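You operate a simulated robot arm through the tools that you are given. There is no shell and no other tool. Be economical: measure what you need, move in short steps, check, and stop when the job is done.

Carry out the task below with a simulated two-armed robot. There is one attempt and no reset: what you move stays moved.

TASK
Pick up the pouch labelled "seeds" from the island top with one hand, pass it to the other hand and put it on the worktop by the dish rack.

The check looks at the end state, three seconds after you hand in, the way a careful person would. Anything else that was tipped, shoved, dropped, spilled or broken makes it a failure.

THE ROBOT
Two 7-joint arms with two-finger parallel grippers on one trunk, on a base that drives. Base frame: it is fixed to the floor where the robot stands at the start and does not move with it; the origin is under the middle of the robot, x ahead of it, y to its left, z up; the surface under the hand at the start is at about z = 910. Units: mm, degrees, N and s.
The left shoulder is at the start at [70, 134, 1201], the right one opposite. With the tool pointing down near the work surface each hand reaches from about 180 to 660 mm from the robot's upright axis, wherever it stands, measured 20 degrees to its own side. Places, roughly: worktop by the dish rack [-1200, 1200, 900]. Payload 1.57 kg a hand.
The tool frame of a hand sits at the grasp point between the pads (the TCP): z along the fingers, y along the line on which they close. The tips reach 30 mm beyond it. The gripper opens to 80 mm. The fingers are 17 mm wide and 12 mm thick; the gripper's body (40 by 82 mm) begins 80 mm behind the TCP.
Orientation is that of the tool frame in the base frame, as [roll, pitch, yaw] about the fixed x, y, z axes, in that order (R = Rz(yaw) Ry(pitch) Rx(roll)). With the fingers straight down and closing along the base's y, the tool's x points along the base's -x, its y along +y and its z along -z.

THE INTERFACE
- The arms move only by the tool send_rows. It takes "left_increments", "right_increments" or both (then of equal length, played together; a hand with none holds still); each is one flat list of numbers, 7 for each row, row after row: the shift along the tool's x, y, z in units of 200 mm (1.0 is 200 mm), then the turn, a rotation vector about the tool's x, y, z in units of 180 degrees (1.0 is 180 degrees), then the opening, from 0 (shut) to 1 (fully open). In form: [x, y, z, ax, ay, az, jaw, x, y, z, ax, ay, az, jaw, ...]. A call has 1 to 8 rows; each row is the pose to reach, as a shift and turn from the pose commanded when the call began, along the tool's axes at that moment. A call with a number of a shift or a turn outside -1 to 1 is refused whole. A row lasts 0.2 s, in which the tool goes at most 50 mm and 8.6 degrees; a call with a longer step from one row to the next is refused whole, and so is a gripper value outside its range. Where a pose cannot be reached the arm comes as near as it can. A force on the tool above 40 N (or 10 N above the force at the start of the call, whichever is more), or a blocked arm, ends the call early, and 0.2 s more pass. The fingers move at their own pace (about 153 mm/s each) and stop on an object; they squeeze with about 30 N. The grip force told is the motor's: it shows also when the fingers shut on nothing. Time passes only in rows, and 0.2 s behind the last, so rows that repeat a pose let the fingers close. The reply holds the time, the measured pose of the TCP, the force on the tool along the base axes, the opening and the grip force, in the units named above and with some noise, with the torque about the TCP (base axes, N m) and any sound that the robot's microphone picked up, and new pictures: "show" is both (left out), scene, wrist or none (wrist: the cameras of the hands that moved).
- Cameras (640 x 400 px; columns grow to the right, rows downward): "scene" is now at [142.8, 11.4, 1423.8]; the picture's right is [0.14, -0.99, 0.00], its down [-0.66, -0.09, -0.75] and it looks along [0.74, 0.10, -0.66] (base axes); focal length 288 px, centre (320, 200). "left" rides on the left gripper at [72, 7, -122] in its tool frame; the picture's right is [-0.09, 1.00, 0.00], its down [-0.84, -0.08, -0.54] and it looks along [-0.54, -0.05, 0.84] (tool axes); focal length 238 px, centre (320, 200). "right" rides on the right gripper at [72, -7, -122] in its tool frame; the picture's right is [0.09, 1.00, 0.00], its down [-0.84, 0.08, -0.54] and it looks along [-0.54, 0.05, 0.84] (tool axes); focal length 238 px, centre (320, 200).
- lift_body(by): slides the trunk up (or, below 0, down) by that many mm; the arms and the scene camera ride with it, the base frame stays. It gives what a move gives, with no picture.
- base_move(legs): drives the robot by 1 to 6 legs, each [ahead, left, turn to the left] in mm, mm and degrees, along the robot's own axes; the way and the turn of a leg run together, so that a leg with both is an arc; at most 1500 mm and 180 degrees a leg. The arms and the cameras ride along, it lands a little off, and it stops where it bumps. It gives what a move gives, and a new picture of the scene camera.
- head_to(pan, tilt): turns the head with the scene camera to pan (to the left, within 86 degrees either way) and tilt (down, from -29 to 69), counted from straight ahead of the robot. It gives what a move gives, and a new picture of the scene camera.
- measure_at(camera, pixels): for up to 12 pixels [column, row] of the newest picture of that camera ("zoom" is the newest enlarged one), the place [x, y, z] in the base frame of the surface seen there, good to about 3 mm, but the place of the scene camera against the robot may be out by one fixed shift of up to 12 mm in any direction. The clock stands still meanwhile.
- inspect(camera, box): a new picture of the part [left, top, right, bottom] of that camera's present view, enlarged. The clock stands still meanwhile.
- job_done(): hands the job in; it is judged then, once.

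Work in short steps. Measure before you move; look again where a grasp or a placing could have gone wrong, and mend it. You have 80 turns and 260 pictures in all, those below and enlarged ones among them. Open the grippers and draw the arms clear of the work before you hand the job in, unless the task says otherwise; then end with one line.

The tools are called after "Request:" as a command line: name --argument value ..., lists and objects as JSON in quotes. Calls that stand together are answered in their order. send_rows: Moves the arms, as the interface text tells. Its arguments: {"type":"object","properties":{"left_increments":{"type":"array","items":{"type":"number"}},"right_increments":{"type":"array","items":{"type":"number"}},"show":{"type":"string","enum":["both","scene","wrist","none"]}},"required":[]} The other tools are called the same way: lift_body (by) slides the trunk up or down; base_move (legs) drives the base; head_to (pan, tilt) turns the head that bears the scene camera; measure_at (camera, pixels) gives the place of the surface under pixels of a picture; inspect (camera, box) takes an enlarged picture of a part of a camera's view; job_done () hands the job in.

At the start:

```text
time_s: 0.0
left_tcp_pos: [456.8, 244.8, 1209.8]
left_tcp_rot: [-180.0, 0.0, -179.9]
left_force: [0.1, 0.1, 0.1]
left_moment: [0.0, -0.02, 0.01]
left_gripper_width: 80.0
left_grip_force: 0.1
right_tcp_pos: [440.9, -148.3, 1210.4]
right_tcp_rot: [-180.0, 0.1, -180.0]
right_force: [-0.4, -0.3, 0.5]
right_moment: [0.02, -0.02, -0.02]
right_gripper_width: 79.7
right_grip_force: 0.0
trunk travel left (down, up): [-775.0, 165.0]
robot x, y, heading: [-0.8, 1.3, -0.2]
head pan, tilt: [7.9, 41.5]
```

scene: 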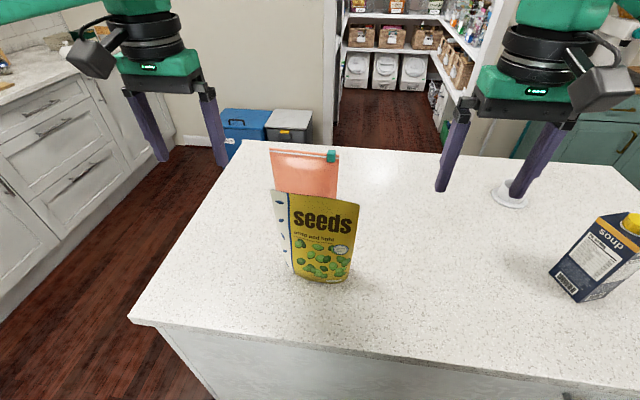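
right: 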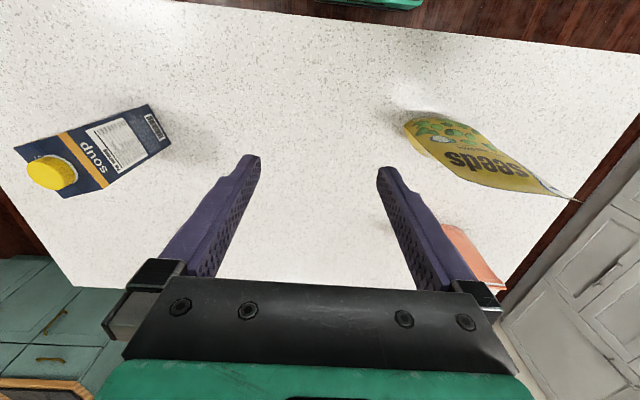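
left: 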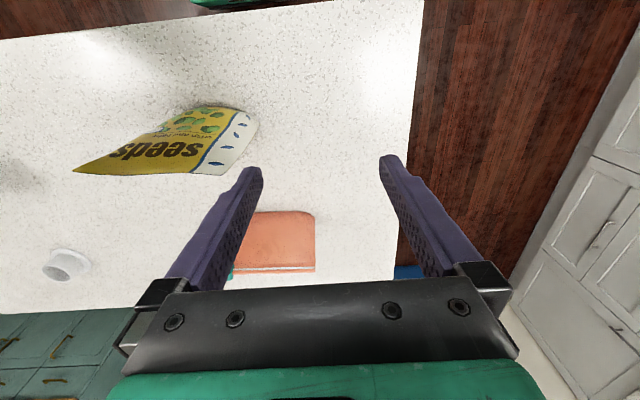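

The seeds pouch stands at about (320,237) in the scene picture, with an orange pouch behind it at (305,170). I'll enlarge it and measure its edges.

Request:
inspect --camera "scene" --box '[230, 130, 400, 300]'

Request:
measure_at --camera "scene" --pixels '[[275, 195], [288, 196], [320, 201], [356, 206], [318, 235], [295, 268], [320, 280], [346, 280], [275, 152], [335, 160], [330, 310], [400, 230]]'

Request:
measure_at --camera "left" --pixels '[[80, 172], [150, 174], [205, 173], [222, 172], [255, 120], [245, 112], [200, 106], [180, 130], [270, 212], [270, 270]]'

Request:
measure_at --camera "right" --pixels '[[575, 199], [520, 190], [465, 170], [440, 160], [408, 125], [450, 120], [490, 150], [540, 180]]'

```text
2.35 times, centred on (315, 215) of scene
```

zoom: 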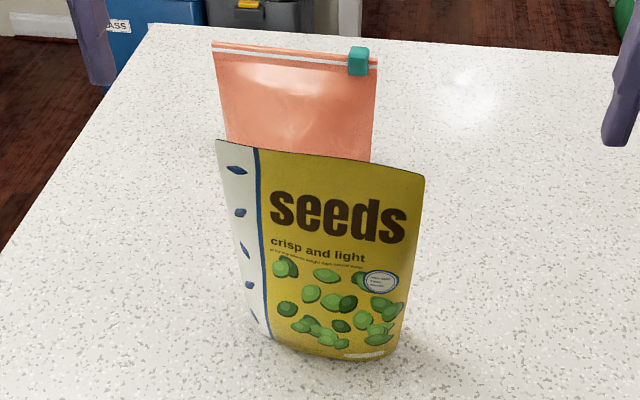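

```text
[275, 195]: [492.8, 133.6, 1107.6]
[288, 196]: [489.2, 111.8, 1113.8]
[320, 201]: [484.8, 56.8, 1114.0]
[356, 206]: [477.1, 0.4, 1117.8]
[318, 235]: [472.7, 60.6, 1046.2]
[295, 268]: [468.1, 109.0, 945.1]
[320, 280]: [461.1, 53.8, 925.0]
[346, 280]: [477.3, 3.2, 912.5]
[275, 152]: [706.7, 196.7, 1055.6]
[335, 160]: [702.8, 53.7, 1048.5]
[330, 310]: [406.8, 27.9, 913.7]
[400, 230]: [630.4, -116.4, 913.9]
```

```text
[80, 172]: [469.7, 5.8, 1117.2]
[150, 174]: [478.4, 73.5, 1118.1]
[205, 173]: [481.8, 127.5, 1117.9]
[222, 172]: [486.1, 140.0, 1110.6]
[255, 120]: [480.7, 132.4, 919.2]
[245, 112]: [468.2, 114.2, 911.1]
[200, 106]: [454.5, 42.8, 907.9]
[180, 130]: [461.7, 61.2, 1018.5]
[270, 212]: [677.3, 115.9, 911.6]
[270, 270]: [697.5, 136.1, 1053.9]
```

```text
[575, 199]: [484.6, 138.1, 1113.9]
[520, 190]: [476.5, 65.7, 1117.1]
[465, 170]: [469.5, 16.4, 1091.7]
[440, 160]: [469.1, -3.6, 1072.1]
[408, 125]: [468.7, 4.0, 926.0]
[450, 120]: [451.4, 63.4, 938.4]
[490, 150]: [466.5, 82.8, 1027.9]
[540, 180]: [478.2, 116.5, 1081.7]
```

The pouch's top edge runs from about (471,4) to (485,138) at z≈1117 and its base is at 910. Before choosing hands, I'll look at the destination behind-left.

Request:
head_to --pan 86 --tilt 25

```text
time_s: 1.5
left_tcp_pos: [457.2, 243.3, 1211.2]
left_tcp_rot: [180.0, -0.1, -179.9]
left_force: [-0.1, -1.5, 0.6]
left_moment: [0.03, -0.01, -0.01]
left_gripper_width: 80.0
left_grip_force: 0.0
right_tcp_pos: [440.6, -147.4, 1211.0]
right_tcp_rot: [180.0, 0.1, -180.0]
right_force: [-1.0, -1.2, 0.6]
right_moment: [0.02, -0.01, 0.02]
right_gripper_width: 80.2
right_grip_force: 0.0
trunk travel left (down, up): [-775.0, 165.0]
robot x, y, heading: [2.1, -2.4, -0.1]
head pan, tilt: [85.9, 25.0]
```

scene: 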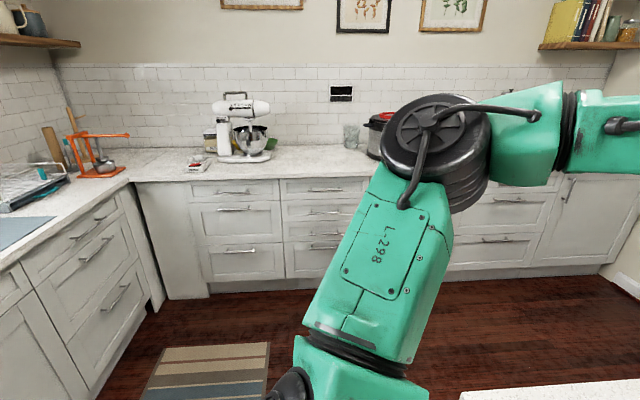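

The dish rack is at the left edge (25,180), on the rear worktop; an orange stand is beside it at (95,150). I'll measure the surroundings.

Request:
measure_at --camera "scene" --pixels '[[10, 205], [60, 185], [20, 225], [80, 205], [100, 190], [130, 180], [95, 172], [75, 178], [120, 150], [40, 215], [110, 200], [170, 165]]'

Request:
inspect --camera "scene" --box '[0, 80, 240, 260]'

```text
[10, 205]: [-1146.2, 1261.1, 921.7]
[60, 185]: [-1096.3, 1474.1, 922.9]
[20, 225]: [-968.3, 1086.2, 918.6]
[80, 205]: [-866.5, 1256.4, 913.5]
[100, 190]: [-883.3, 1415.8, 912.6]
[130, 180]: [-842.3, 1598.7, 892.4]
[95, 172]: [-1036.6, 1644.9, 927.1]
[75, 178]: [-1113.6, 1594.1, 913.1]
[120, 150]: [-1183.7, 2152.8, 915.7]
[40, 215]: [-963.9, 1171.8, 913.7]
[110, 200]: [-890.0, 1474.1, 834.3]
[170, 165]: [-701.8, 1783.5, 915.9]
```

```text
2.22 times, centred on (120, 170) of scene
```

zoom: 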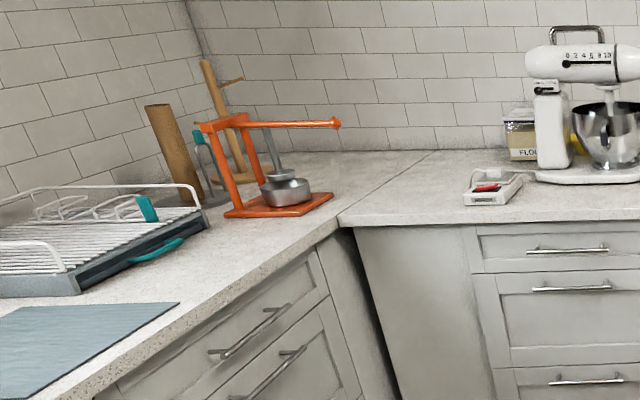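

The free worktop strip in front of the rack is around x≈-980, y≈1250–1450. I'll take the pouch with the right hand and hand it to the left, starting by turning both wrists so the fingers close across the pouch's thickness.

Request:
send_rows --right_increments '[0, 0, 0, 0, 0, -0.046, 1, 0, 0, 0, 0, 0, -0.092, 1, 0, 0, 0, 0, 0, -0.138, 1, 0, 0, 0, 0, 0, -0.184, 1, 0, 0, 0, 0, 0, -0.23, 1, 0, 0, 0, 0, 0, -0.276, 1, 0, 0, 0, 0, 0, -0.322, 1, 0, 0, 0, 0, 0, -0.368, 1]' --left_increments '[0, 0, 0, 0, 0, 0.046, 1, 0, 0, 0, 0, 0, 0.092, 1, 0, 0, 0, 0, 0, 0.138, 1, 0, 0, 0, 0, 0, 0.184, 1, 0, 0, 0, 0, 0, 0.23, 1, 0, 0, 0, 0, 0, 0.276, 1, 0, 0, 0, 0, 0, 0.322, 1, 0, 0, 0, 0, 0, 0.368, 1]' --show "none"

Request:
head_to --pan 8 --tilt 41

```text
time_s: 3.3
left_tcp_pos: [457.7, 245.0, 1210.6]
left_tcp_rot: [180.0, 0.0, 113.7]
left_force: [-0.2, -0.2, 0.3]
left_moment: [0.0, 0.01, 0.01]
left_gripper_width: 79.8
left_grip_force: 0.1
right_tcp_pos: [325.5, -67.0, 1175.7]
right_tcp_rot: [-179.9, 0.1, -114.1]
right_force: [-0.2, 0.9, -0.3]
right_moment: [-0.01, 0.0, -0.01]
right_gripper_width: 79.8
right_grip_force: 0.1
right hand out of reach, approached as far as the arm can: row 4, 5, 6, 7, 8
trunk travel left (down, up): [-775.0, 165.0]
robot x, y, heading: [-1.4, -0.8, 0.0]
head pan, tilt: [85.9, 25.0]
```

```text
time_s: 4.8
left_tcp_pos: [458.5, 243.1, 1211.1]
left_tcp_rot: [-180.0, -0.1, 113.8]
left_force: [-0.2, -0.2, 0.8]
left_moment: [-0.02, -0.03, 0.04]
left_gripper_width: 80.1
left_grip_force: 0.2
right_tcp_pos: [324.7, -69.1, 1177.5]
right_tcp_rot: [-179.9, 0.1, -114.2]
right_force: [0.1, 0.8, -0.3]
right_moment: [0.01, 0.01, 0.0]
right_gripper_width: 80.0
right_grip_force: 0.1
trunk travel left (down, up): [-775.0, 165.0]
robot x, y, heading: [-1.3, 3.0, -0.2]
head pan, tilt: [8.0, 41.0]
```

scene: 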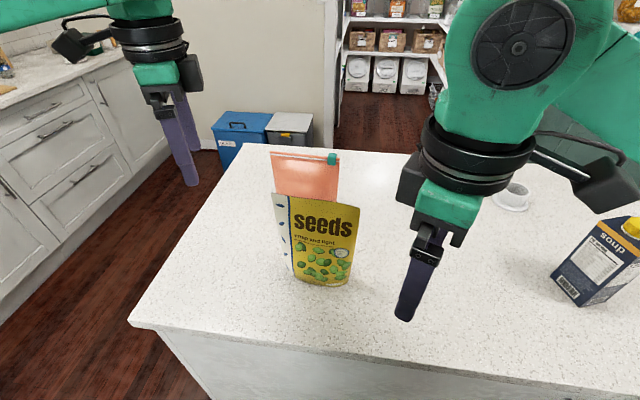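

The right arm runs out of reach at this height, since its wrist is above the shoulder. I'll raise the trunk to bring the work lower relative to the shoulders.

Request:
lift_body --by 160

```text
time_s: 6.7
left_tcp_pos: [457.7, 244.8, 1371.5]
left_tcp_rot: [180.0, 0.0, 113.8]
left_force: [1.2, -0.4, 0.1]
left_moment: [0.0, 0.03, 0.0]
left_gripper_width: 80.4
left_grip_force: 0.1
right_tcp_pos: [325.5, -69.4, 1336.4]
right_tcp_rot: [-180.0, 0.0, -114.2]
right_force: [-0.5, -0.1, 0.8]
right_moment: [-0.01, -0.01, 0.01]
right_gripper_width: 80.2
right_grip_force: 0.0
trunk travel left (down, up): [-935.0, 5.0]
robot x, y, heading: [-1.5, -1.4, -0.0]
head pan, tilt: [8.0, 41.0]
```

I'll lower the right hand straight down 130 mm while staying clear of the pouch, to see where its commanded pose is.

Request:
send_rows --right_increments '[0, 0, 0.2, 0, 0, 0, 1, 0, 0, 0.4, 0, 0, 0, 1, 0, 0, 0.55, 0, 0, 0, 1, 0, 0, 0.65, 0, 0, 0, 1]' --show "none"

```text
time_s: 7.7
left_tcp_pos: [457.7, 244.9, 1370.8]
left_tcp_rot: [180.0, -0.1, 113.7]
left_force: [-0.2, 0.0, -0.7]
left_moment: [-0.01, -0.02, -0.03]
left_gripper_width: 80.2
left_grip_force: 0.0
right_tcp_pos: [326.6, -69.3, 1205.6]
right_tcp_rot: [-179.8, 0.0, -114.2]
right_force: [0.3, 0.8, -0.4]
right_moment: [-0.03, 0.02, 0.02]
right_gripper_width: 79.9
right_grip_force: 0.2
trunk travel left (down, up): [-935.0, 5.0]
robot x, y, heading: [-0.3, -1.9, -0.0]
head pan, tilt: [8.0, 41.0]
```

The hand tracks correctly. Now to the pre-grasp pose: yaw about -96°, tilted 25° outward, 100 mm back from the pouch's upper right part.

Request:
send_rows --right_increments '[-0.093, -0.091, 0.0, -0.0036, -0.0232, -0.0167, 1, -0.186, -0.181, 0.0, -0.0072, -0.0463, -0.0333, 1, -0.279, -0.272, 0.03, -0.0109, -0.0695, -0.05, 1, -0.371, -0.363, 0.06, -0.0145, -0.0927, -0.0667, 1, -0.464, -0.453, 0.1, -0.0181, -0.1158, -0.0833, 1, -0.557, -0.544, 0.14, -0.0217, -0.139, -0.1, 1]'

```text
time_s: 9.1
left_tcp_pos: [457.3, 242.0, 1369.8]
left_tcp_rot: [179.9, 0.0, 113.8]
left_force: [-0.4, 0.2, 0.1]
left_moment: [-0.01, -0.02, 0.01]
left_gripper_width: 80.1
left_grip_force: 0.1
right_tcp_pos: [286.7, 32.5, 1156.1]
right_tcp_rot: [-176.2, 19.9, -96.5]
right_force: [-0.2, -1.1, -0.3]
right_moment: [0.03, 0.01, 0.01]
right_gripper_width: 80.0
right_grip_force: 0.1
right hand out of reach, approached as far as the arm can: row 1, 2, 3, 4, 5, 6
trunk travel left (down, up): [-935.0, 5.0]
robot x, y, heading: [1.3, 0.3, -0.0]
head pan, tilt: [8.0, 41.0]
```

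scene: 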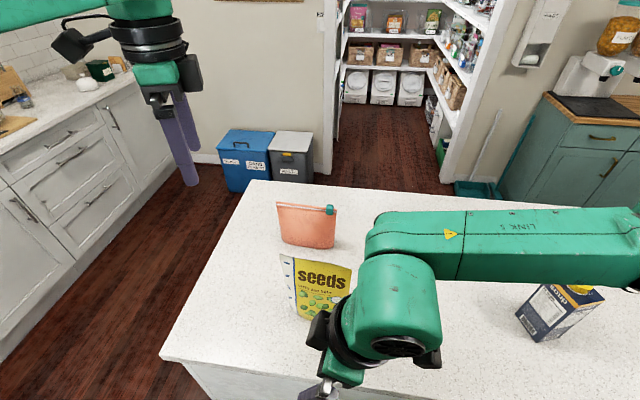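
right: 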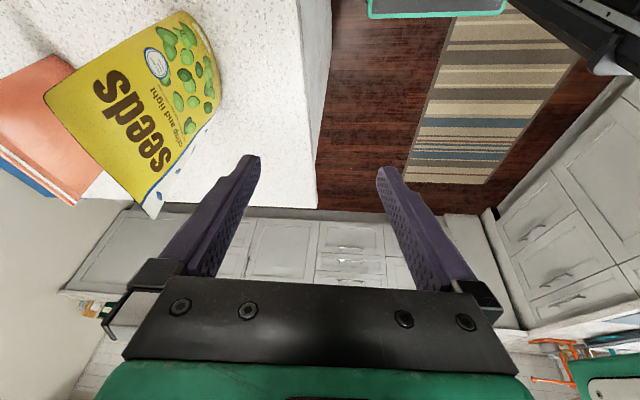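

The right arm is poor at this yaw. New plan: the left hand, which turned easily, picks the pouch, turns it edge-on to the robot, and the right hand takes it from the near edge. First I'll bring the right hand back up and away.

Request:
send_rows --right_increments '[0.055, -0.051, -0.126, 0, 0.022, 0, 1, 0.11, -0.102, -0.252, 0, 0.044, 0, 1, 0.165, -0.153, -0.378, 0, 0.066, 0, 1, 0.22, -0.204, -0.504, 0, 0.088, 0, 1, 0.275, -0.255, -0.63, 0, 0.11, 0, 1]' --show "none"

Request:
send_rows --right_increments '[0, 0, 0, 0, 0, 0.046, 1, 0, 0, 0, 0, 0, 0.092, 1, 0, 0, 0, 0, 0, 0.138, 1, 0, 0, 0, 0, 0, 0.184, 1, 0, 0, 0, 0, 0, 0.23, 1, 0, 0, 0, 0, 0, 0.276, 1, 0, 0, 0, 0, 0, 0.322, 1, 0, 0, 0, 0, 0, 0.368, 1]' --show "none"

```text
time_s: 10.2
left_tcp_pos: [458.5, 245.6, 1371.3]
left_tcp_rot: [180.0, 0.0, 113.7]
left_force: [0.1, 0.6, 0.0]
left_moment: [-0.06, 0.05, -0.03]
left_gripper_width: 80.0
left_grip_force: 0.0
right_tcp_pos: [274.6, -38.3, 1265.1]
right_tcp_rot: [-176.6, -0.1, -97.9]
right_force: [-0.5, -0.7, 0.7]
right_moment: [-0.02, -0.02, -0.01]
right_gripper_width: 79.9
right_grip_force: 0.0
right hand out of reach, approached as far as the arm can: row 1, 2, 3, 4, 5
trunk travel left (down, up): [-935.0, 5.0]
robot x, y, heading: [-2.5, 0.9, -0.1]
head pan, tilt: [8.0, 41.0]
```

```text
time_s: 12.1
left_tcp_pos: [458.6, 244.0, 1370.3]
left_tcp_rot: [-180.0, 0.0, 113.9]
left_force: [0.6, 0.1, 0.0]
left_moment: [-0.01, 0.01, 0.01]
left_gripper_width: 80.1
left_grip_force: 0.0
right_tcp_pos: [274.0, -40.9, 1266.0]
right_tcp_rot: [-178.5, 3.0, -164.1]
right_force: [0.2, -0.7, -0.3]
right_moment: [0.0, -0.01, 0.01]
right_gripper_width: 80.1
right_grip_force: 0.1
trunk travel left (down, up): [-935.0, 5.0]
robot x, y, heading: [1.9, 4.4, 0.3]
head pan, tilt: [8.0, 41.0]
```

The right hand has untwisted. Now I'll send it to a resting place on the right while the left moves above the pouch (x≈478, y≈70, z≈1220) and turns to yaw 84°.

Request:
send_rows --right_increments '[-0.09, -0.14, -0.05, 0, 0, 0.014, 1, -0.18, -0.28, -0.1, 0, 0, 0.028, 1, -0.27, -0.42, -0.15, 0, 0, 0.042, 1, -0.36, -0.56, -0.2, 0, 0, 0.056, 1, -0.44, -0.7, -0.25, 0, 0, 0.07, 1, -0.5, -0.8, -0.29, 0, 0, 0.08, 1, -0.56, -0.885, -0.32, 0, 0, 0.089, 1, -0.56, -0.885, -0.32, 0, 0, 0.089, 1]' --left_increments '[-0.1, -0.03, 0.094, 0, 0, 0.021, 1, -0.209, -0.065, 0.188, 0, 0, 0.042, 1, -0.314, -0.098, 0.281, 0, 0, 0.063, 1, -0.418, -0.13, 0.375, 0, 0, 0.084, 1, -0.523, -0.163, 0.469, 0, 0, 0.104, 1, -0.627, -0.195, 0.563, 0, 0, 0.125, 1, -0.73, -0.228, 0.656, 0, 0, 0.146, 1, -0.836, -0.26, 0.75, 0, 0, 0.167, 1]'

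```text
time_s: 13.8
left_tcp_pos: [466.8, 84.1, 1220.9]
left_tcp_rot: [179.9, 0.0, 83.7]
left_force: [-0.5, 0.0, -0.3]
left_moment: [-0.01, -0.01, -0.02]
left_gripper_width: 79.9
left_grip_force: 0.1
left hand out of reach, approached as far as the arm can: row 8
right_tcp_pos: [426.8, -180.1, 1341.0]
right_tcp_rot: [-179.5, 3.4, -180.0]
right_force: [-0.6, 0.0, -0.1]
right_moment: [0.0, -0.02, -0.03]
right_gripper_width: 80.3
right_grip_force: 0.0
trunk travel left (down, up): [-935.0, 5.0]
robot x, y, heading: [0.7, 4.2, -0.1]
head pan, tilt: [8.0, 41.0]
```

scene: 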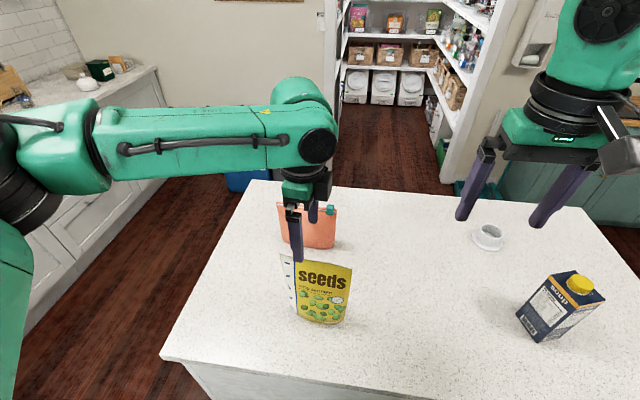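
right: 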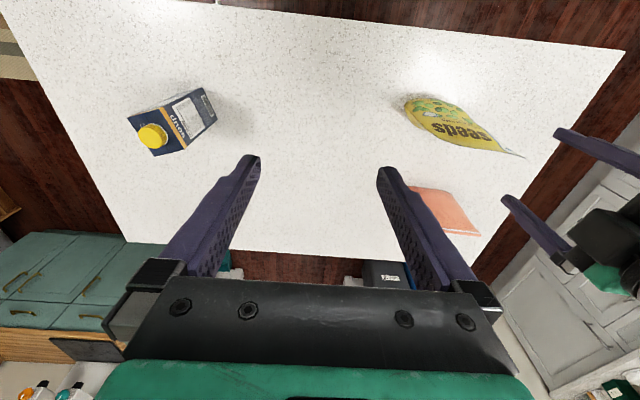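
left: 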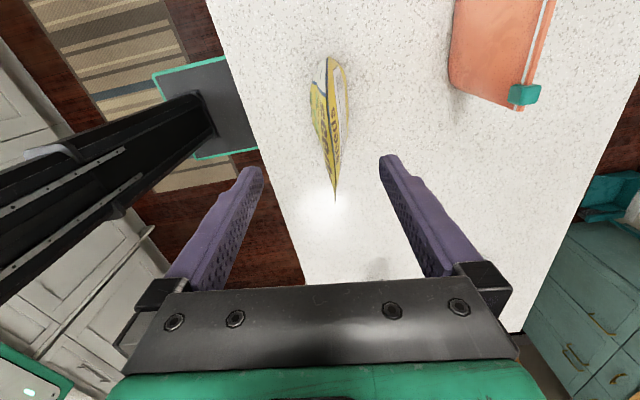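

The left hand is nearly over the pouch with fingers either side of its plane. I'll measure the pouch's top line from the left camera to centre it.

Request:
inspect --camera "left" --box '[260, 40, 400, 220]'

Request:
measure_at --camera "left" --pixels '[[335, 197], [333, 180], [330, 150], [327, 120], [325, 90], [330, 62], [338, 130], [318, 120], [342, 90], [314, 90]]'

```text
2.22 times, centred on (330, 130) of left
```

zoom: 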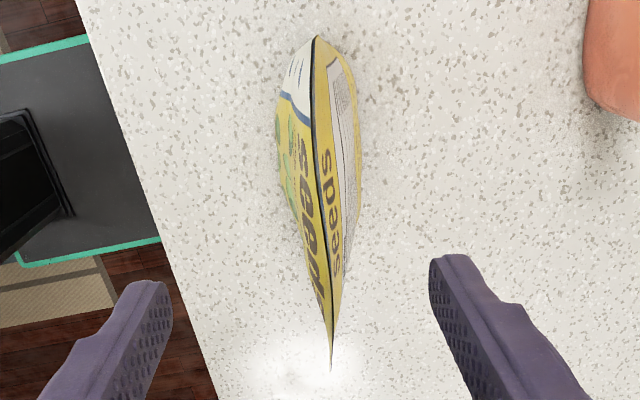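

```text
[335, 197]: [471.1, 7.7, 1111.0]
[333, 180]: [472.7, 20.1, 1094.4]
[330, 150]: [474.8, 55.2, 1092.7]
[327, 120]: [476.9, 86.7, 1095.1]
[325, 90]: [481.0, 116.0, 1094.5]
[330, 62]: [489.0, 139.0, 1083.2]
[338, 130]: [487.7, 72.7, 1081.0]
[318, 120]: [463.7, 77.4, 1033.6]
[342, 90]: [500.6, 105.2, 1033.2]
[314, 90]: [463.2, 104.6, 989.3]
```

The pouch's top seam runs through about (476,60) at z≈1117, matching the hand's yaw. I'll go first to z≈1160 (tips still above) and check the reach.

Request:
send_rows --left_increments '[-0.0, 0.0, 0.15, 0, 0, 0, 1, -0.057, 0.03, 0.23, 0, 0, 0, 1, -0.114, 0.058, 0.3, 0, 0, 0, 1]' --show "wrist"

```text
time_s: 14.7
left_tcp_pos: [456.4, 84.4, 1168.7]
left_tcp_rot: [179.9, 0.0, 83.7]
left_force: [-0.1, 0.0, 0.1]
left_moment: [-0.02, 0.01, 0.01]
left_gripper_width: 80.2
left_grip_force: 0.0
left hand out of reach, approached as far as the arm can: row 2, 3
right_tcp_pos: [426.8, -179.8, 1341.0]
right_tcp_rot: [-179.4, 3.4, -180.0]
right_force: [-0.6, 0.0, -0.2]
right_moment: [0.01, -0.02, -0.02]
right_gripper_width: 80.1
right_grip_force: 0.0
trunk travel left (down, up): [-935.0, 5.0]
robot x, y, heading: [1.3, -0.9, 0.2]
head pan, tilt: [8.0, 41.0]
```

left: 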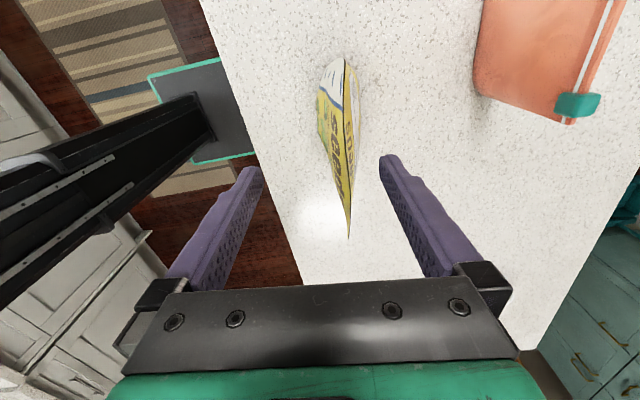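

The arm cannot get lower at this yaw. I'll lift the hand, then shift the base left and turn it 30° right so the same grasp falls at an easier relative yaw.

Request:
send_rows --left_increments '[0, 0, -0.2, 0, 0, 0, 1, 0, 0, -0.4, 0, 0, 0, 1, 0, 0, -0.5, 0, 0, 0, 1]' --show "none"

Request:
base_move --legs '[[-40, 110, 0], [0, 0, -30]]'

```text
time_s: 15.4
left_tcp_pos: [457.9, 83.0, 1267.6]
left_tcp_rot: [180.0, 0.0, 83.7]
left_force: [-0.6, 0.3, -0.4]
left_moment: [-0.02, 0.0, 0.02]
left_gripper_width: 79.8
left_grip_force: 0.1
right_tcp_pos: [428.1, -179.0, 1340.6]
right_tcp_rot: [-179.4, 3.3, -180.0]
right_force: [0.0, 0.9, 0.1]
right_moment: [0.01, 0.0, 0.01]
right_gripper_width: 80.1
right_grip_force: 0.1
trunk travel left (down, up): [-935.0, 5.0]
robot x, y, heading: [-0.7, 2.4, -0.0]
head pan, tilt: [8.0, 41.0]
```

```text
time_s: 18.1
left_tcp_pos: [399.8, -45.3, 1267.3]
left_tcp_rot: [179.9, 0.0, 54.1]
left_force: [-0.4, -0.8, 0.2]
left_moment: [-0.02, -0.03, -0.03]
left_gripper_width: 79.7
left_grip_force: 0.1
right_tcp_pos: [243.4, -257.9, 1340.1]
right_tcp_rot: [-179.4, 3.5, 150.3]
right_force: [-0.9, -0.2, 0.1]
right_moment: [-0.03, 0.0, -0.02]
right_gripper_width: 79.6
right_grip_force: 0.0
trunk travel left (down, up): [-935.0, 5.0]
robot x, y, heading: [-39.5, 107.3, -29.6]
head pan, tilt: [8.0, 41.0]
```

scene: 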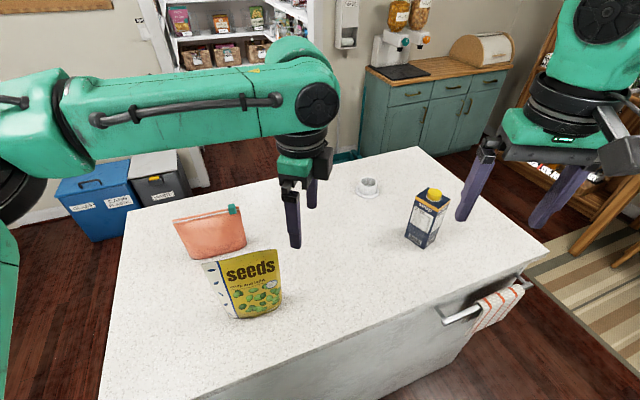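

The base turned as planned. Now I bring the left hand over the pouch at (476,60,1195) with yaw 84°, a 114° relative yaw that worked before.

Request:
send_rows --left_increments '[0.108, 0, 0, 0, 0, -0.028, 1, 0.216, 0, 0, 0, 0, -0.056, 1, 0.324, 0, 0.05, 0, 0, -0.084, 1, 0.432, 0, 0.15, 0, 0, -0.112, 1, 0.54, 0, 0.25, 0, 0, -0.14, 1, 0.648, 0, 0.34, 0, 0, -0.167, 1]' --show "wrist"

```text
time_s: 19.5
left_tcp_pos: [475.2, 60.2, 1199.5]
left_tcp_rot: [180.0, 0.0, 84.2]
left_force: [0.2, 0.2, 0.5]
left_moment: [-0.04, 0.0, -0.01]
left_gripper_width: 80.1
left_grip_force: 0.1
right_tcp_pos: [243.7, -259.0, 1340.3]
right_tcp_rot: [-179.4, 3.5, 150.3]
right_force: [0.0, 0.3, -0.5]
right_moment: [-0.02, 0.01, 0.0]
right_gripper_width: 80.0
right_grip_force: 0.0
trunk travel left (down, up): [-935.0, 5.0]
robot x, y, heading: [-39.7, 109.5, -29.4]
head pan, tilt: [8.0, 41.0]
```

left: 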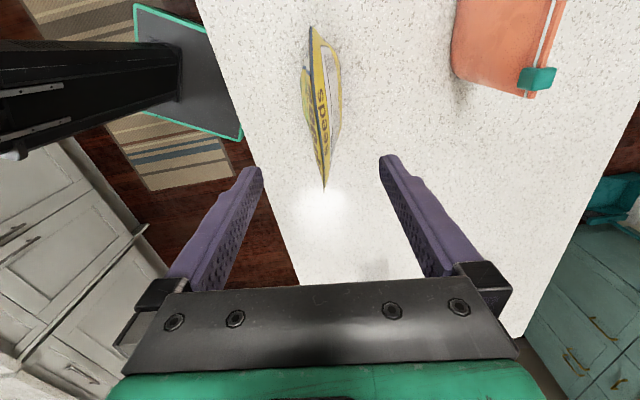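

Aligned. I descend 110 mm straight down with open fingers.

Request:
send_rows --left_increments '[0, 0, 0.15, 0, 0, 0, 1, 0, 0, 0.3, 0, 0, 0, 1, 0, 0, 0.44, 0, 0, 0, 1, 0, 0, 0.555, 0, 0, 0, 1]'

```text
time_s: 20.5
left_tcp_pos: [473.0, 59.2, 1088.6]
left_tcp_rot: [179.8, -0.1, 84.2]
left_force: [-0.1, -0.2, 0.2]
left_moment: [-0.01, 0.0, 0.02]
left_gripper_width: 80.1
left_grip_force: 0.0
right_tcp_pos: [243.6, -259.4, 1340.1]
right_tcp_rot: [-179.4, 3.4, 150.3]
right_force: [-0.4, -0.3, -0.1]
right_moment: [-0.03, 0.0, -0.01]
right_gripper_width: 79.9
right_grip_force: 0.1
trunk travel left (down, up): [-935.0, 5.0]
robot x, y, heading: [-39.4, 111.4, -29.7]
head pan, tilt: [8.0, 41.0]
```

scene: 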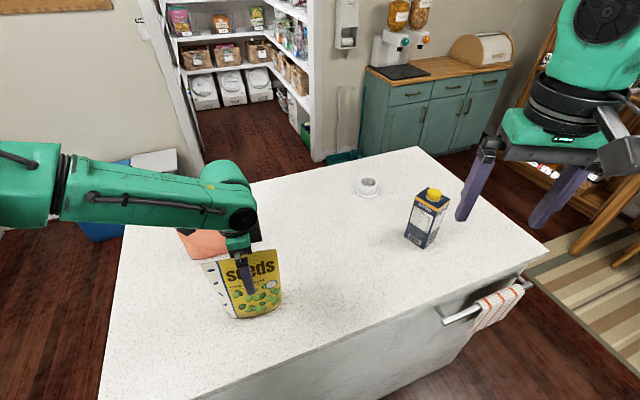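
left: 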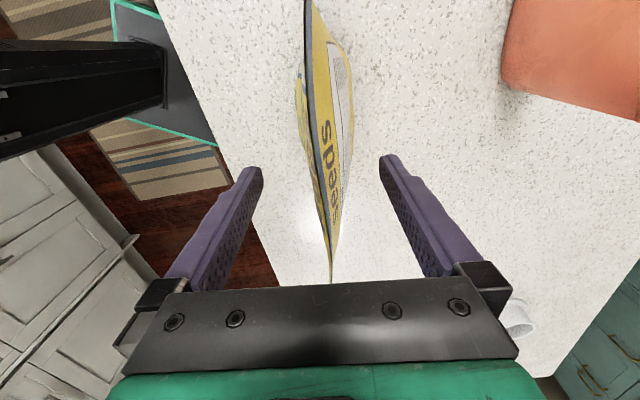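

The pouch is between the fingers, clear on both sides. Closing now.

Request:
send_rows --left_increments '[0, 0, 0, 0, 0, 0, 0.5, 0, 0, 0, 0, 0, 0, 0.2, 0, 0, 0, 0, 0, 0, 0, 0, 0, 0, 0, 0, 0, 0, 0, 0, 0, 0, 0, 0, 0]'

```text
time_s: 21.7
left_tcp_pos: [473.3, 60.2, 1087.7]
left_tcp_rot: [179.9, 0.1, 84.1]
left_force: [1.4, -0.3, 1.0]
left_moment: [0.0, -0.09, -0.02]
left_gripper_width: 17.8
left_grip_force: 30.0
right_tcp_pos: [241.0, -259.0, 1340.4]
right_tcp_rot: [-179.3, 3.4, 150.4]
right_force: [0.4, 0.8, 0.2]
right_moment: [0.03, 0.0, 0.01]
right_gripper_width: 79.8
right_grip_force: 0.0
trunk travel left (down, up): [-935.0, 5.0]
robot x, y, heading: [-37.4, 111.5, -29.7]
head pan, tilt: [8.0, 41.0]
```

scene: 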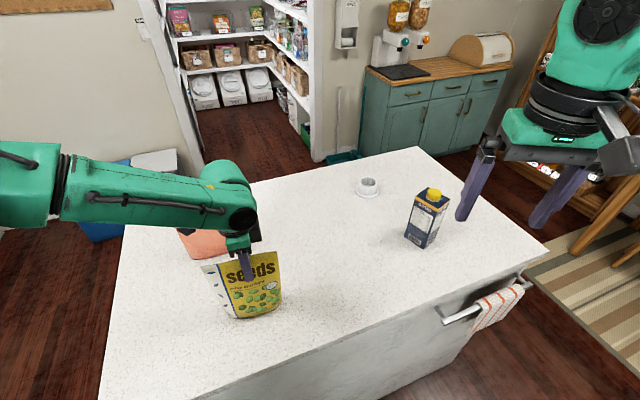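
left: 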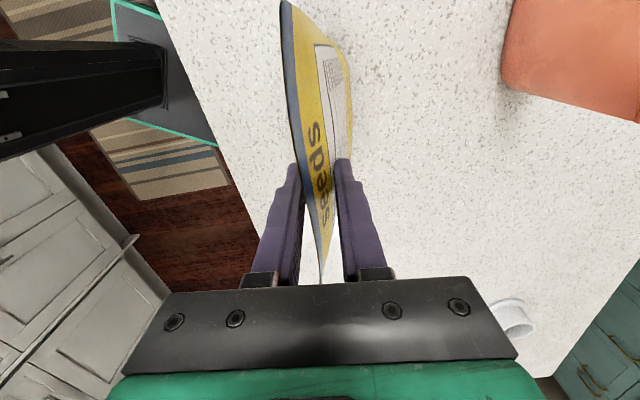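

Held at 17.8 mm with 30 N. I lift 150 mm straight up.

Request:
send_rows --left_increments '[0, 0, -0.08, 0, 0, 0, 0, 0, 0, -0.2, 0, 0, 0, 0, 0, 0, -0.35, 0, 0, 0, 0, 0, 0, -0.5, 0, 0, 0, 0, 0, 0, -0.65, 0, 0, 0, 0, 0, 0, -0.75, 0, 0, 0, 0]'

```text
time_s: 23.1
left_tcp_pos: [473.8, 59.1, 1240.2]
left_tcp_rot: [180.0, 0.1, 84.2]
left_force: [-0.3, -0.1, -4.2]
left_moment: [-0.04, 0.03, 0.02]
left_gripper_width: 17.6
left_grip_force: 30.1
right_tcp_pos: [242.1, -261.3, 1339.8]
right_tcp_rot: [-179.4, 3.5, 150.4]
right_force: [-0.2, 0.0, 0.6]
right_moment: [-0.01, -0.02, -0.04]
right_gripper_width: 79.9
right_grip_force: 0.0
trunk travel left (down, up): [-935.0, 5.0]
robot x, y, heading: [-39.6, 110.9, -29.8]
head pan, tilt: [8.0, 41.0]
```

scene: 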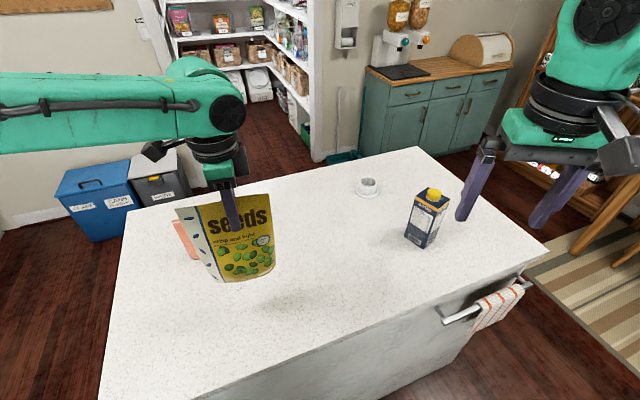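
left: 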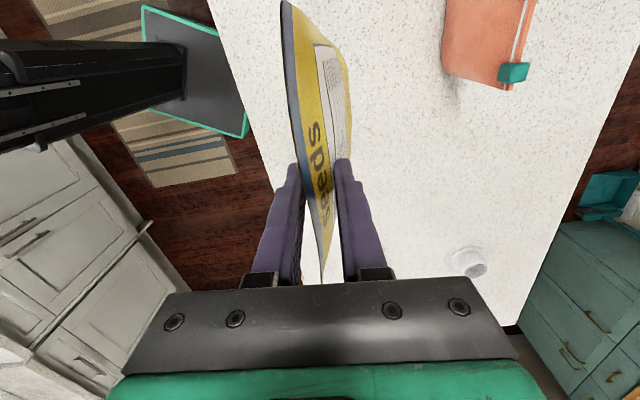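

The pouch came up cleanly (~4 N) and hangs straight. Now I turn it edge-on to the robot (relative yaw 180°) while carrying it to the middle in front.

Request:
send_rows --left_increments '[-0.08, -0.05, 0, 0, 0, -0.046, 0, -0.16, -0.1, 0, 0, 0, -0.092, 0, -0.24, -0.15, 0, 0, 0, -0.138, 0, -0.32, -0.2, 0, 0, 0, -0.184, 0, -0.4, -0.25, 0, 0, 0, -0.23, 0, -0.48, -0.3, 0, 0, 0, -0.276, 0, -0.56, -0.345, 0, 0, 0, -0.322, 0, -0.645, -0.395, 0, 0, 0, -0.368, 0]'

```text
time_s: 24.9
left_tcp_pos: [381.9, -54.6, 1238.2]
left_tcp_rot: [179.9, 0.1, 150.6]
left_force: [0.4, 0.5, -3.6]
left_moment: [-0.04, -0.03, 0.01]
left_gripper_width: 17.5
left_grip_force: 29.8
left hand out of reach, approached as far as the arm can: row 8
right_tcp_pos: [244.1, -260.8, 1339.6]
right_tcp_rot: [-179.4, 3.2, 150.4]
right_force: [0.1, -0.1, -0.8]
right_moment: [0.02, 0.01, 0.03]
right_gripper_width: 79.9
right_grip_force: 0.1
trunk travel left (down, up): [-935.0, 5.0]
robot x, y, heading: [-40.2, 104.3, -29.5]
head pan, tilt: [8.0, 41.0]
```

scene: 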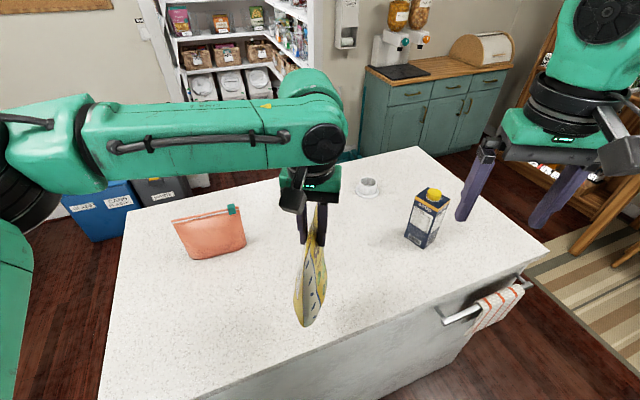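
left: 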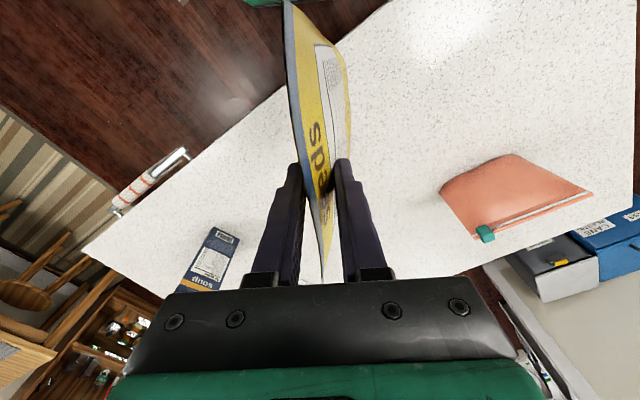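

The pouch is edge-on, at about 445 ahead and 71 left in the robot's frame, with its near edge at about 367 ahead. I pitch the right hand forward 50° and pull it back on its own side.

Request:
send_rows --right_increments '[0.111, 0, 0.08, 0, -0.043, 0, 1, 0.222, 0, 0.16, 0, -0.086, 0, 1, 0.333, 0, 0.24, 0, -0.13, 0, 1, 0.444, 0, 0.32, 0, -0.173, 0, 1, 0.555, 0, 0.4, 0, -0.216, 0, 1, 0.665, 0, 0.48, 0, -0.259, 0, 1]'

```text
time_s: 26.3
left_tcp_pos: [385.9, -52.7, 1236.2]
left_tcp_rot: [-179.8, 0.0, 150.4]
left_force: [0.7, 0.0, -3.3]
left_moment: [-0.05, 0.02, 0.01]
left_gripper_width: 17.4
left_grip_force: 29.7
right_tcp_pos: [225.8, -180.4, 1262.0]
right_tcp_rot: [179.4, 43.8, 155.9]
right_force: [0.0, -2.2, 0.5]
right_moment: [0.17, 0.05, 0.12]
right_gripper_width: 79.9
right_grip_force: 0.1
right hand out of reach, approached as far as the arm can: row 5, 6
trunk travel left (down, up): [-935.0, 5.0]
robot x, y, heading: [-40.1, 106.8, -29.9]
head pan, tilt: [8.0, 41.0]
```

scene: 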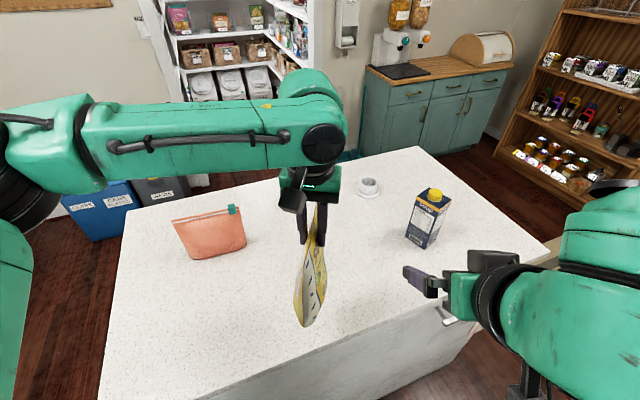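
right: 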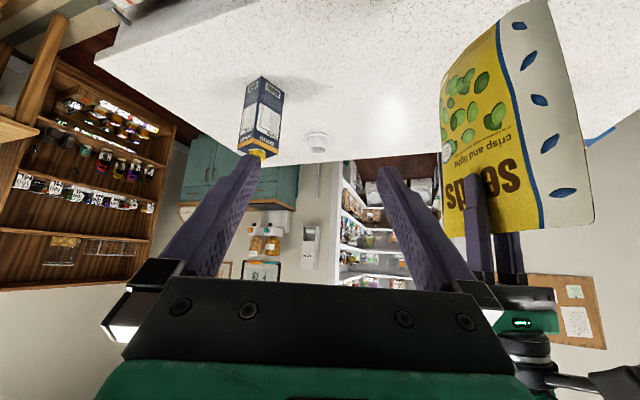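

The right arm can't fold in that near, so the meeting should be farther out. I move the left hand 80 mm forward and 50 mm down and see whether it reaches.

Request:
send_rows --left_increments '[-0.1, 0, 0.06, 0, 0, 0, 0, -0.2, 0, 0.12, 0, 0, 0, 0, -0.3, 0, 0.19, 0, 0, 0, 0, -0.4, 0, 0.25, 0, 0, 0, 0]' --show "none"

Request:
measure_at --camera "scene" --pixels '[[408, 238], [424, 246], [446, 205], [434, 190], [412, 222], [425, 198]]'

```text
time_s: 27.3
left_tcp_pos: [434.4, -42.3, 1197.8]
left_tcp_rot: [-180.0, 0.2, 150.4]
left_force: [-0.1, -0.4, -2.9]
left_moment: [-0.02, -0.05, -0.03]
left_gripper_width: 17.6
left_grip_force: 29.8
left hand out of reach, approached as far as the arm can: row 1, 2, 3, 4
right_tcp_pos: [220.3, -184.8, 1262.6]
right_tcp_rot: [179.8, 44.0, 155.5]
right_force: [1.0, -0.6, 0.0]
right_moment: [0.0, 0.0, 0.0]
right_gripper_width: 79.8
right_grip_force: 0.0
trunk travel left (down, up): [-935.0, 5.0]
robot x, y, heading: [-40.0, 109.2, -29.7]
head pan, tilt: [8.0, 41.0]
```

```text
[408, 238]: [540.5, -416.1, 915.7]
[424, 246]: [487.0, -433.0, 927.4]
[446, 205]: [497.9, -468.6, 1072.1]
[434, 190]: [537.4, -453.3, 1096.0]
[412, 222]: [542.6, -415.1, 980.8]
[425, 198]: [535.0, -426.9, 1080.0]
```

The left hand settled at about (486,104) in the robot's frame, and the soup carton is far off at y≈-430. I turn the pouch another 30° so its free edge faces the right shoulder, and bring it more to the middle.

Request:
send_rows --left_increments '[0, -0.075, 0, 0, 0, -0.042, 0, 0, -0.15, 0, 0, 0, -0.084, 0, 0, -0.225, 0, 0, 0, -0.126, 0, 0, -0.3, 0, 0, 0, -0.167, 0]'

```text
time_s: 28.3
left_tcp_pos: [398.3, -49.5, 1201.3]
left_tcp_rot: [-179.7, 0.1, -179.4]
left_force: [-0.4, 0.3, -4.0]
left_moment: [-0.01, -0.02, 0.03]
left_gripper_width: 17.3
left_grip_force: 29.6
left hand out of reach, approached as far as the arm can: row 1, 2, 3, 4
right_tcp_pos: [220.8, -184.5, 1262.6]
right_tcp_rot: [179.6, 44.0, 155.5]
right_force: [-0.4, 0.7, -0.2]
right_moment: [0.0, 0.01, -0.03]
right_gripper_width: 80.0
right_grip_force: 0.0
trunk travel left (down, up): [-935.0, 5.0]
robot x, y, heading: [-41.4, 109.0, -29.4]
head pan, tilt: [8.0, 41.0]
```

scene: 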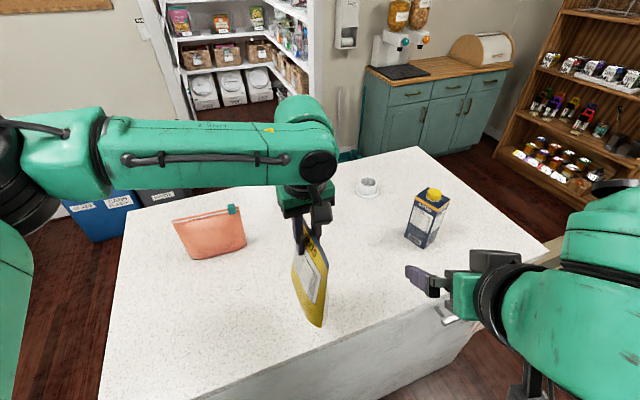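
left: 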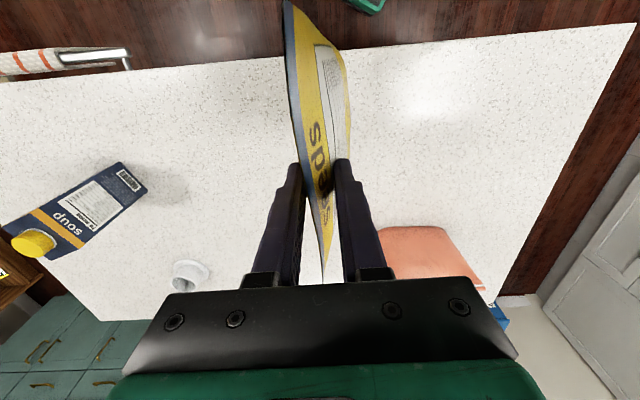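

The left hand now holds the pouch along the base x axis: near edge at x≈320, y≈-50, top at z≈1231. I bring the right hand to a pre-grasp at (265,-50,1197), heading along +x and pitched 45°.

Request:
send_rows --right_increments '[0.048, 0.118, 0.03, -0.0158, 0, -0.0163, 1, 0.096, 0.235, 0.061, -0.0315, 0, -0.0326, 1, 0.143, 0.353, 0.091, -0.0473, 0, -0.049, 1, 0.191, 0.471, 0.121, -0.063, 0, -0.0653, 1, 0.239, 0.588, 0.152, -0.0788, 0, -0.0816, 1, 0.287, 0.706, 0.182, -0.0946, 0, -0.0979, 1]'

```text
time_s: 29.7
left_tcp_pos: [400.0, -50.6, 1200.7]
left_tcp_rot: [-179.8, -0.1, -179.6]
left_force: [0.1, 0.4, -3.9]
left_moment: [0.0, -0.03, 0.0]
left_gripper_width: 17.3
left_grip_force: 29.8
right_tcp_pos: [266.2, -48.8, 1195.7]
right_tcp_rot: [179.7, 44.2, 180.0]
right_force: [1.0, 0.1, 0.2]
right_moment: [-0.02, 0.01, 0.0]
right_gripper_width: 79.8
right_grip_force: 0.1
trunk travel left (down, up): [-935.0, 5.0]
robot x, y, heading: [-38.2, 108.5, -29.6]
head pan, tilt: [8.0, 41.0]
```

scene: 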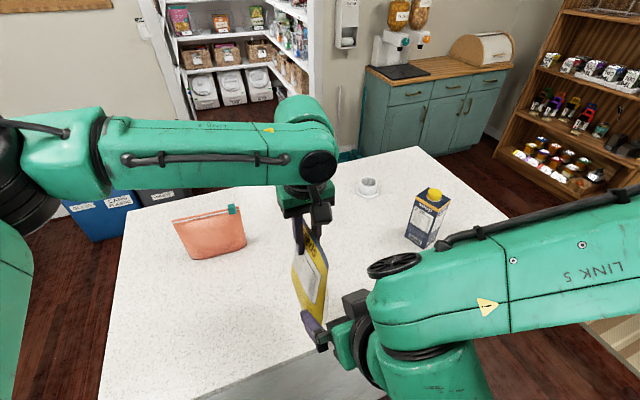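
right: 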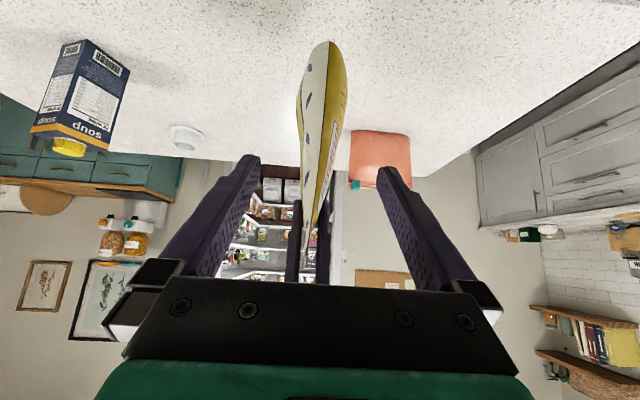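

Perfectly reached, and the pouch's near edge is centred between the right fingers. I'll measure that edge.

Request:
measure_at --camera "right" --pixels '[[306, 240], [309, 205], [314, 170], [320, 130], [318, 90], [325, 60], [308, 100], [342, 100]]'

```text
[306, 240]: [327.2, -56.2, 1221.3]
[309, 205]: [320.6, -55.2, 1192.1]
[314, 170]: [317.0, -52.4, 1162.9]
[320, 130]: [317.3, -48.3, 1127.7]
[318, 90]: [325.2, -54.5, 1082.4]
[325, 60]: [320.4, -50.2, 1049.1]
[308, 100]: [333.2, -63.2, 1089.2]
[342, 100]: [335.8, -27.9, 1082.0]
```

The edge is at x≈318, y≈-50. I advance 108 mm along the fingers so the pads overlap it by about 30 mm.

Request:
send_rows --right_increments '[0, 0.005, 0.12, 0, 0, 0, 1, 0, 0.01, 0.24, 0, 0, 0, 1, 0, 0.01, 0.36, 0, 0, 0, 1, 0, 0.01, 0.46, 0, 0, 0, 1, 0, 0.01, 0.54, 0, 0, 0, 1]'

```text
time_s: 30.9
left_tcp_pos: [400.6, -51.0, 1200.5]
left_tcp_rot: [-179.9, 0.0, -179.5]
left_force: [0.8, -0.3, -3.7]
left_moment: [-0.01, -0.05, 0.02]
left_gripper_width: 17.4
left_grip_force: 29.3
right_tcp_pos: [339.7, -46.3, 1119.8]
right_tcp_rot: [179.6, 44.1, -180.0]
right_force: [-0.1, -0.1, 1.3]
right_moment: [-0.03, -0.01, 0.0]
right_gripper_width: 80.1
right_grip_force: 0.1
trunk travel left (down, up): [-935.0, 5.0]
robot x, y, heading: [-40.5, 109.9, -29.8]
head pan, tilt: [8.0, 41.0]
```

scene: 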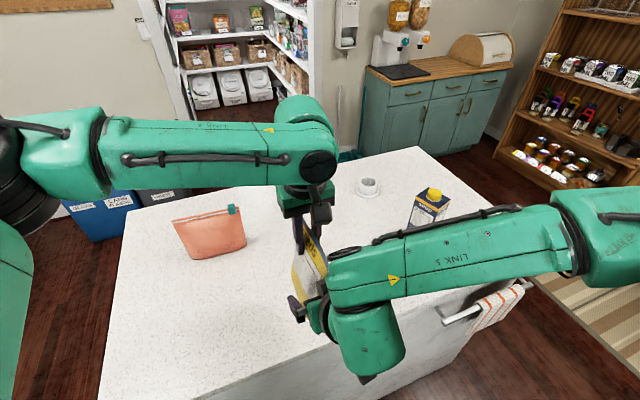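
right: 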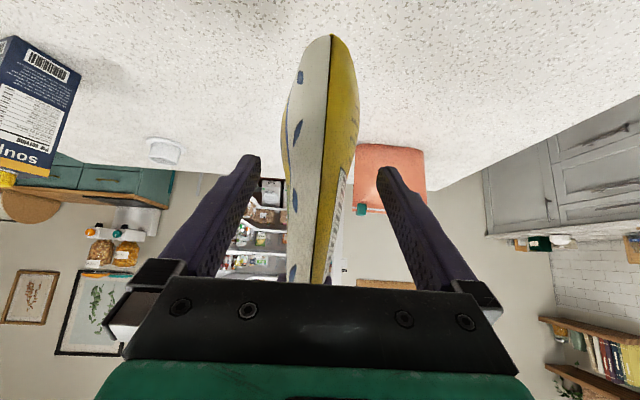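

The fingers straddle the edge with no contact. I'll go 14 mm deeper and close the right gripper while the left holds.

Request:
send_rows --right_increments '[0, 0, 0.07, 0, 0, 0, 1, 0, 0, 0.07, 0, 0, 0, 0.6, 0, 0, 0.07, 0, 0, 0, 0.3, 0, 0, 0.07, 0, 0, 0, 0, 0, 0, 0.07, 0, 0, 0, 0, 0, 0, 0.07, 0, 0, 0, 0]'

```text
time_s: 32.3
left_tcp_pos: [400.5, -50.1, 1202.1]
left_tcp_rot: [-179.8, 0.3, -179.4]
left_force: [24.8, 6.0, 4.4]
left_moment: [0.89, -0.37, -0.1]
left_gripper_width: 14.9
left_grip_force: 29.8
right_tcp_pos: [348.6, -47.1, 1110.0]
right_tcp_rot: [179.8, 43.9, 179.9]
right_force: [-25.1, -6.7, -4.0]
right_moment: [-0.37, -1.53, -0.3]
right_gripper_width: 43.7
right_grip_force: 30.4
trunk travel left (down, up): [-935.0, 5.0]
robot x, y, heading: [-43.8, 105.6, -29.5]
head pan, tilt: [8.0, 41.0]
```

scene: 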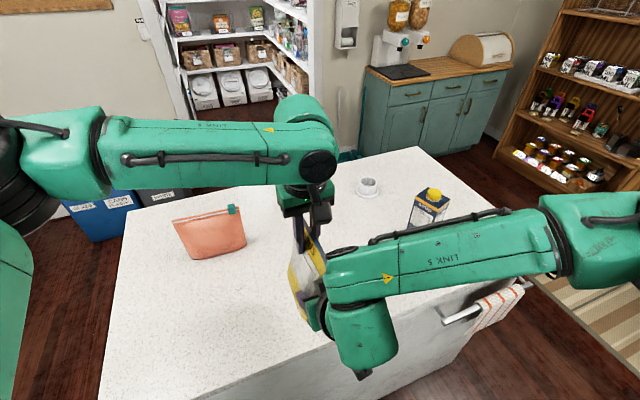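
right: 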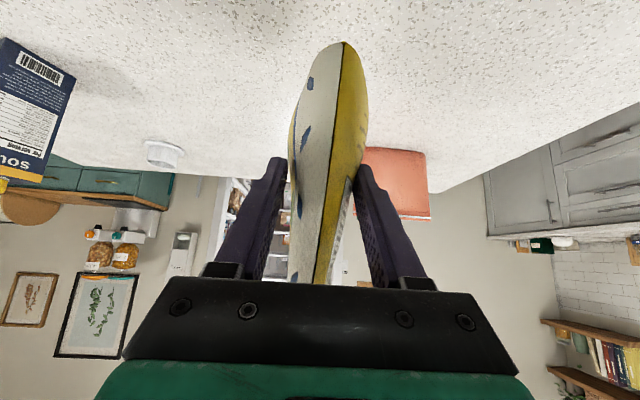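

The pouch is lens-shaped at mid-height, so the wedge (43.7 mm, 25 N pushing out) would slip. I release with the right and shift it up toward the thin upper corner, the left still holding.

Request:
send_rows --right_increments '[0, 0, 0, 0, 0, 0, 0.7, 0, 0, 0, 0, 0, 0, 1, 0, 0, 0, 0, 0, 0, 1, -0.06, 0, -0.07, 0, 0, 0, 1, -0.12, 0, -0.15, 0, 0, 0, 1, -0.18, 0, -0.22, 0, 0, 0, 1, -0.232, 0, -0.29, 0, 0, 0, 1]'

```text
time_s: 33.9
left_tcp_pos: [399.1, -49.8, 1200.9]
left_tcp_rot: [-179.9, 0.0, -179.5]
left_force: [-0.4, 0.1, -3.2]
left_moment: [-0.08, 0.01, -0.04]
left_gripper_width: 13.6
left_grip_force: 29.7
right_tcp_pos: [342.2, -46.3, 1183.6]
right_tcp_rot: [179.6, 44.1, -179.9]
right_force: [-0.1, 0.7, -0.2]
right_moment: [-0.01, 0.05, 0.02]
right_gripper_width: 79.8
right_grip_force: 0.0
trunk travel left (down, up): [-935.0, 5.0]
robot x, y, heading: [-36.3, 105.7, -29.4]
head pan, tilt: [8.0, 41.0]
```

scene: 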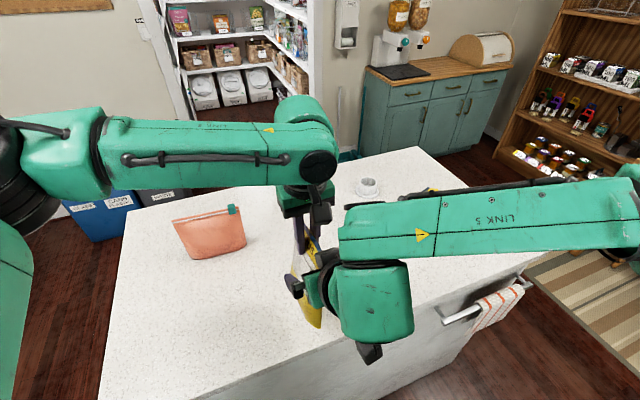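
right: 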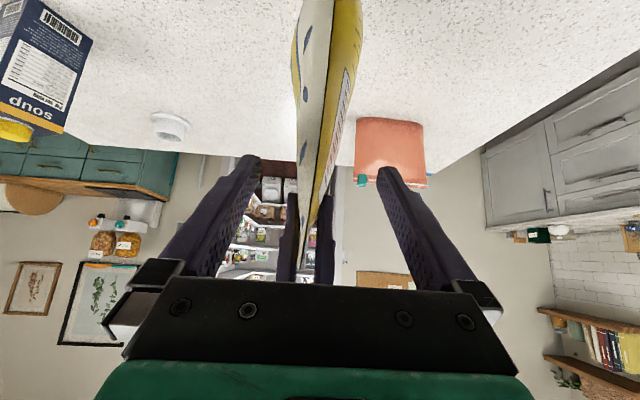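

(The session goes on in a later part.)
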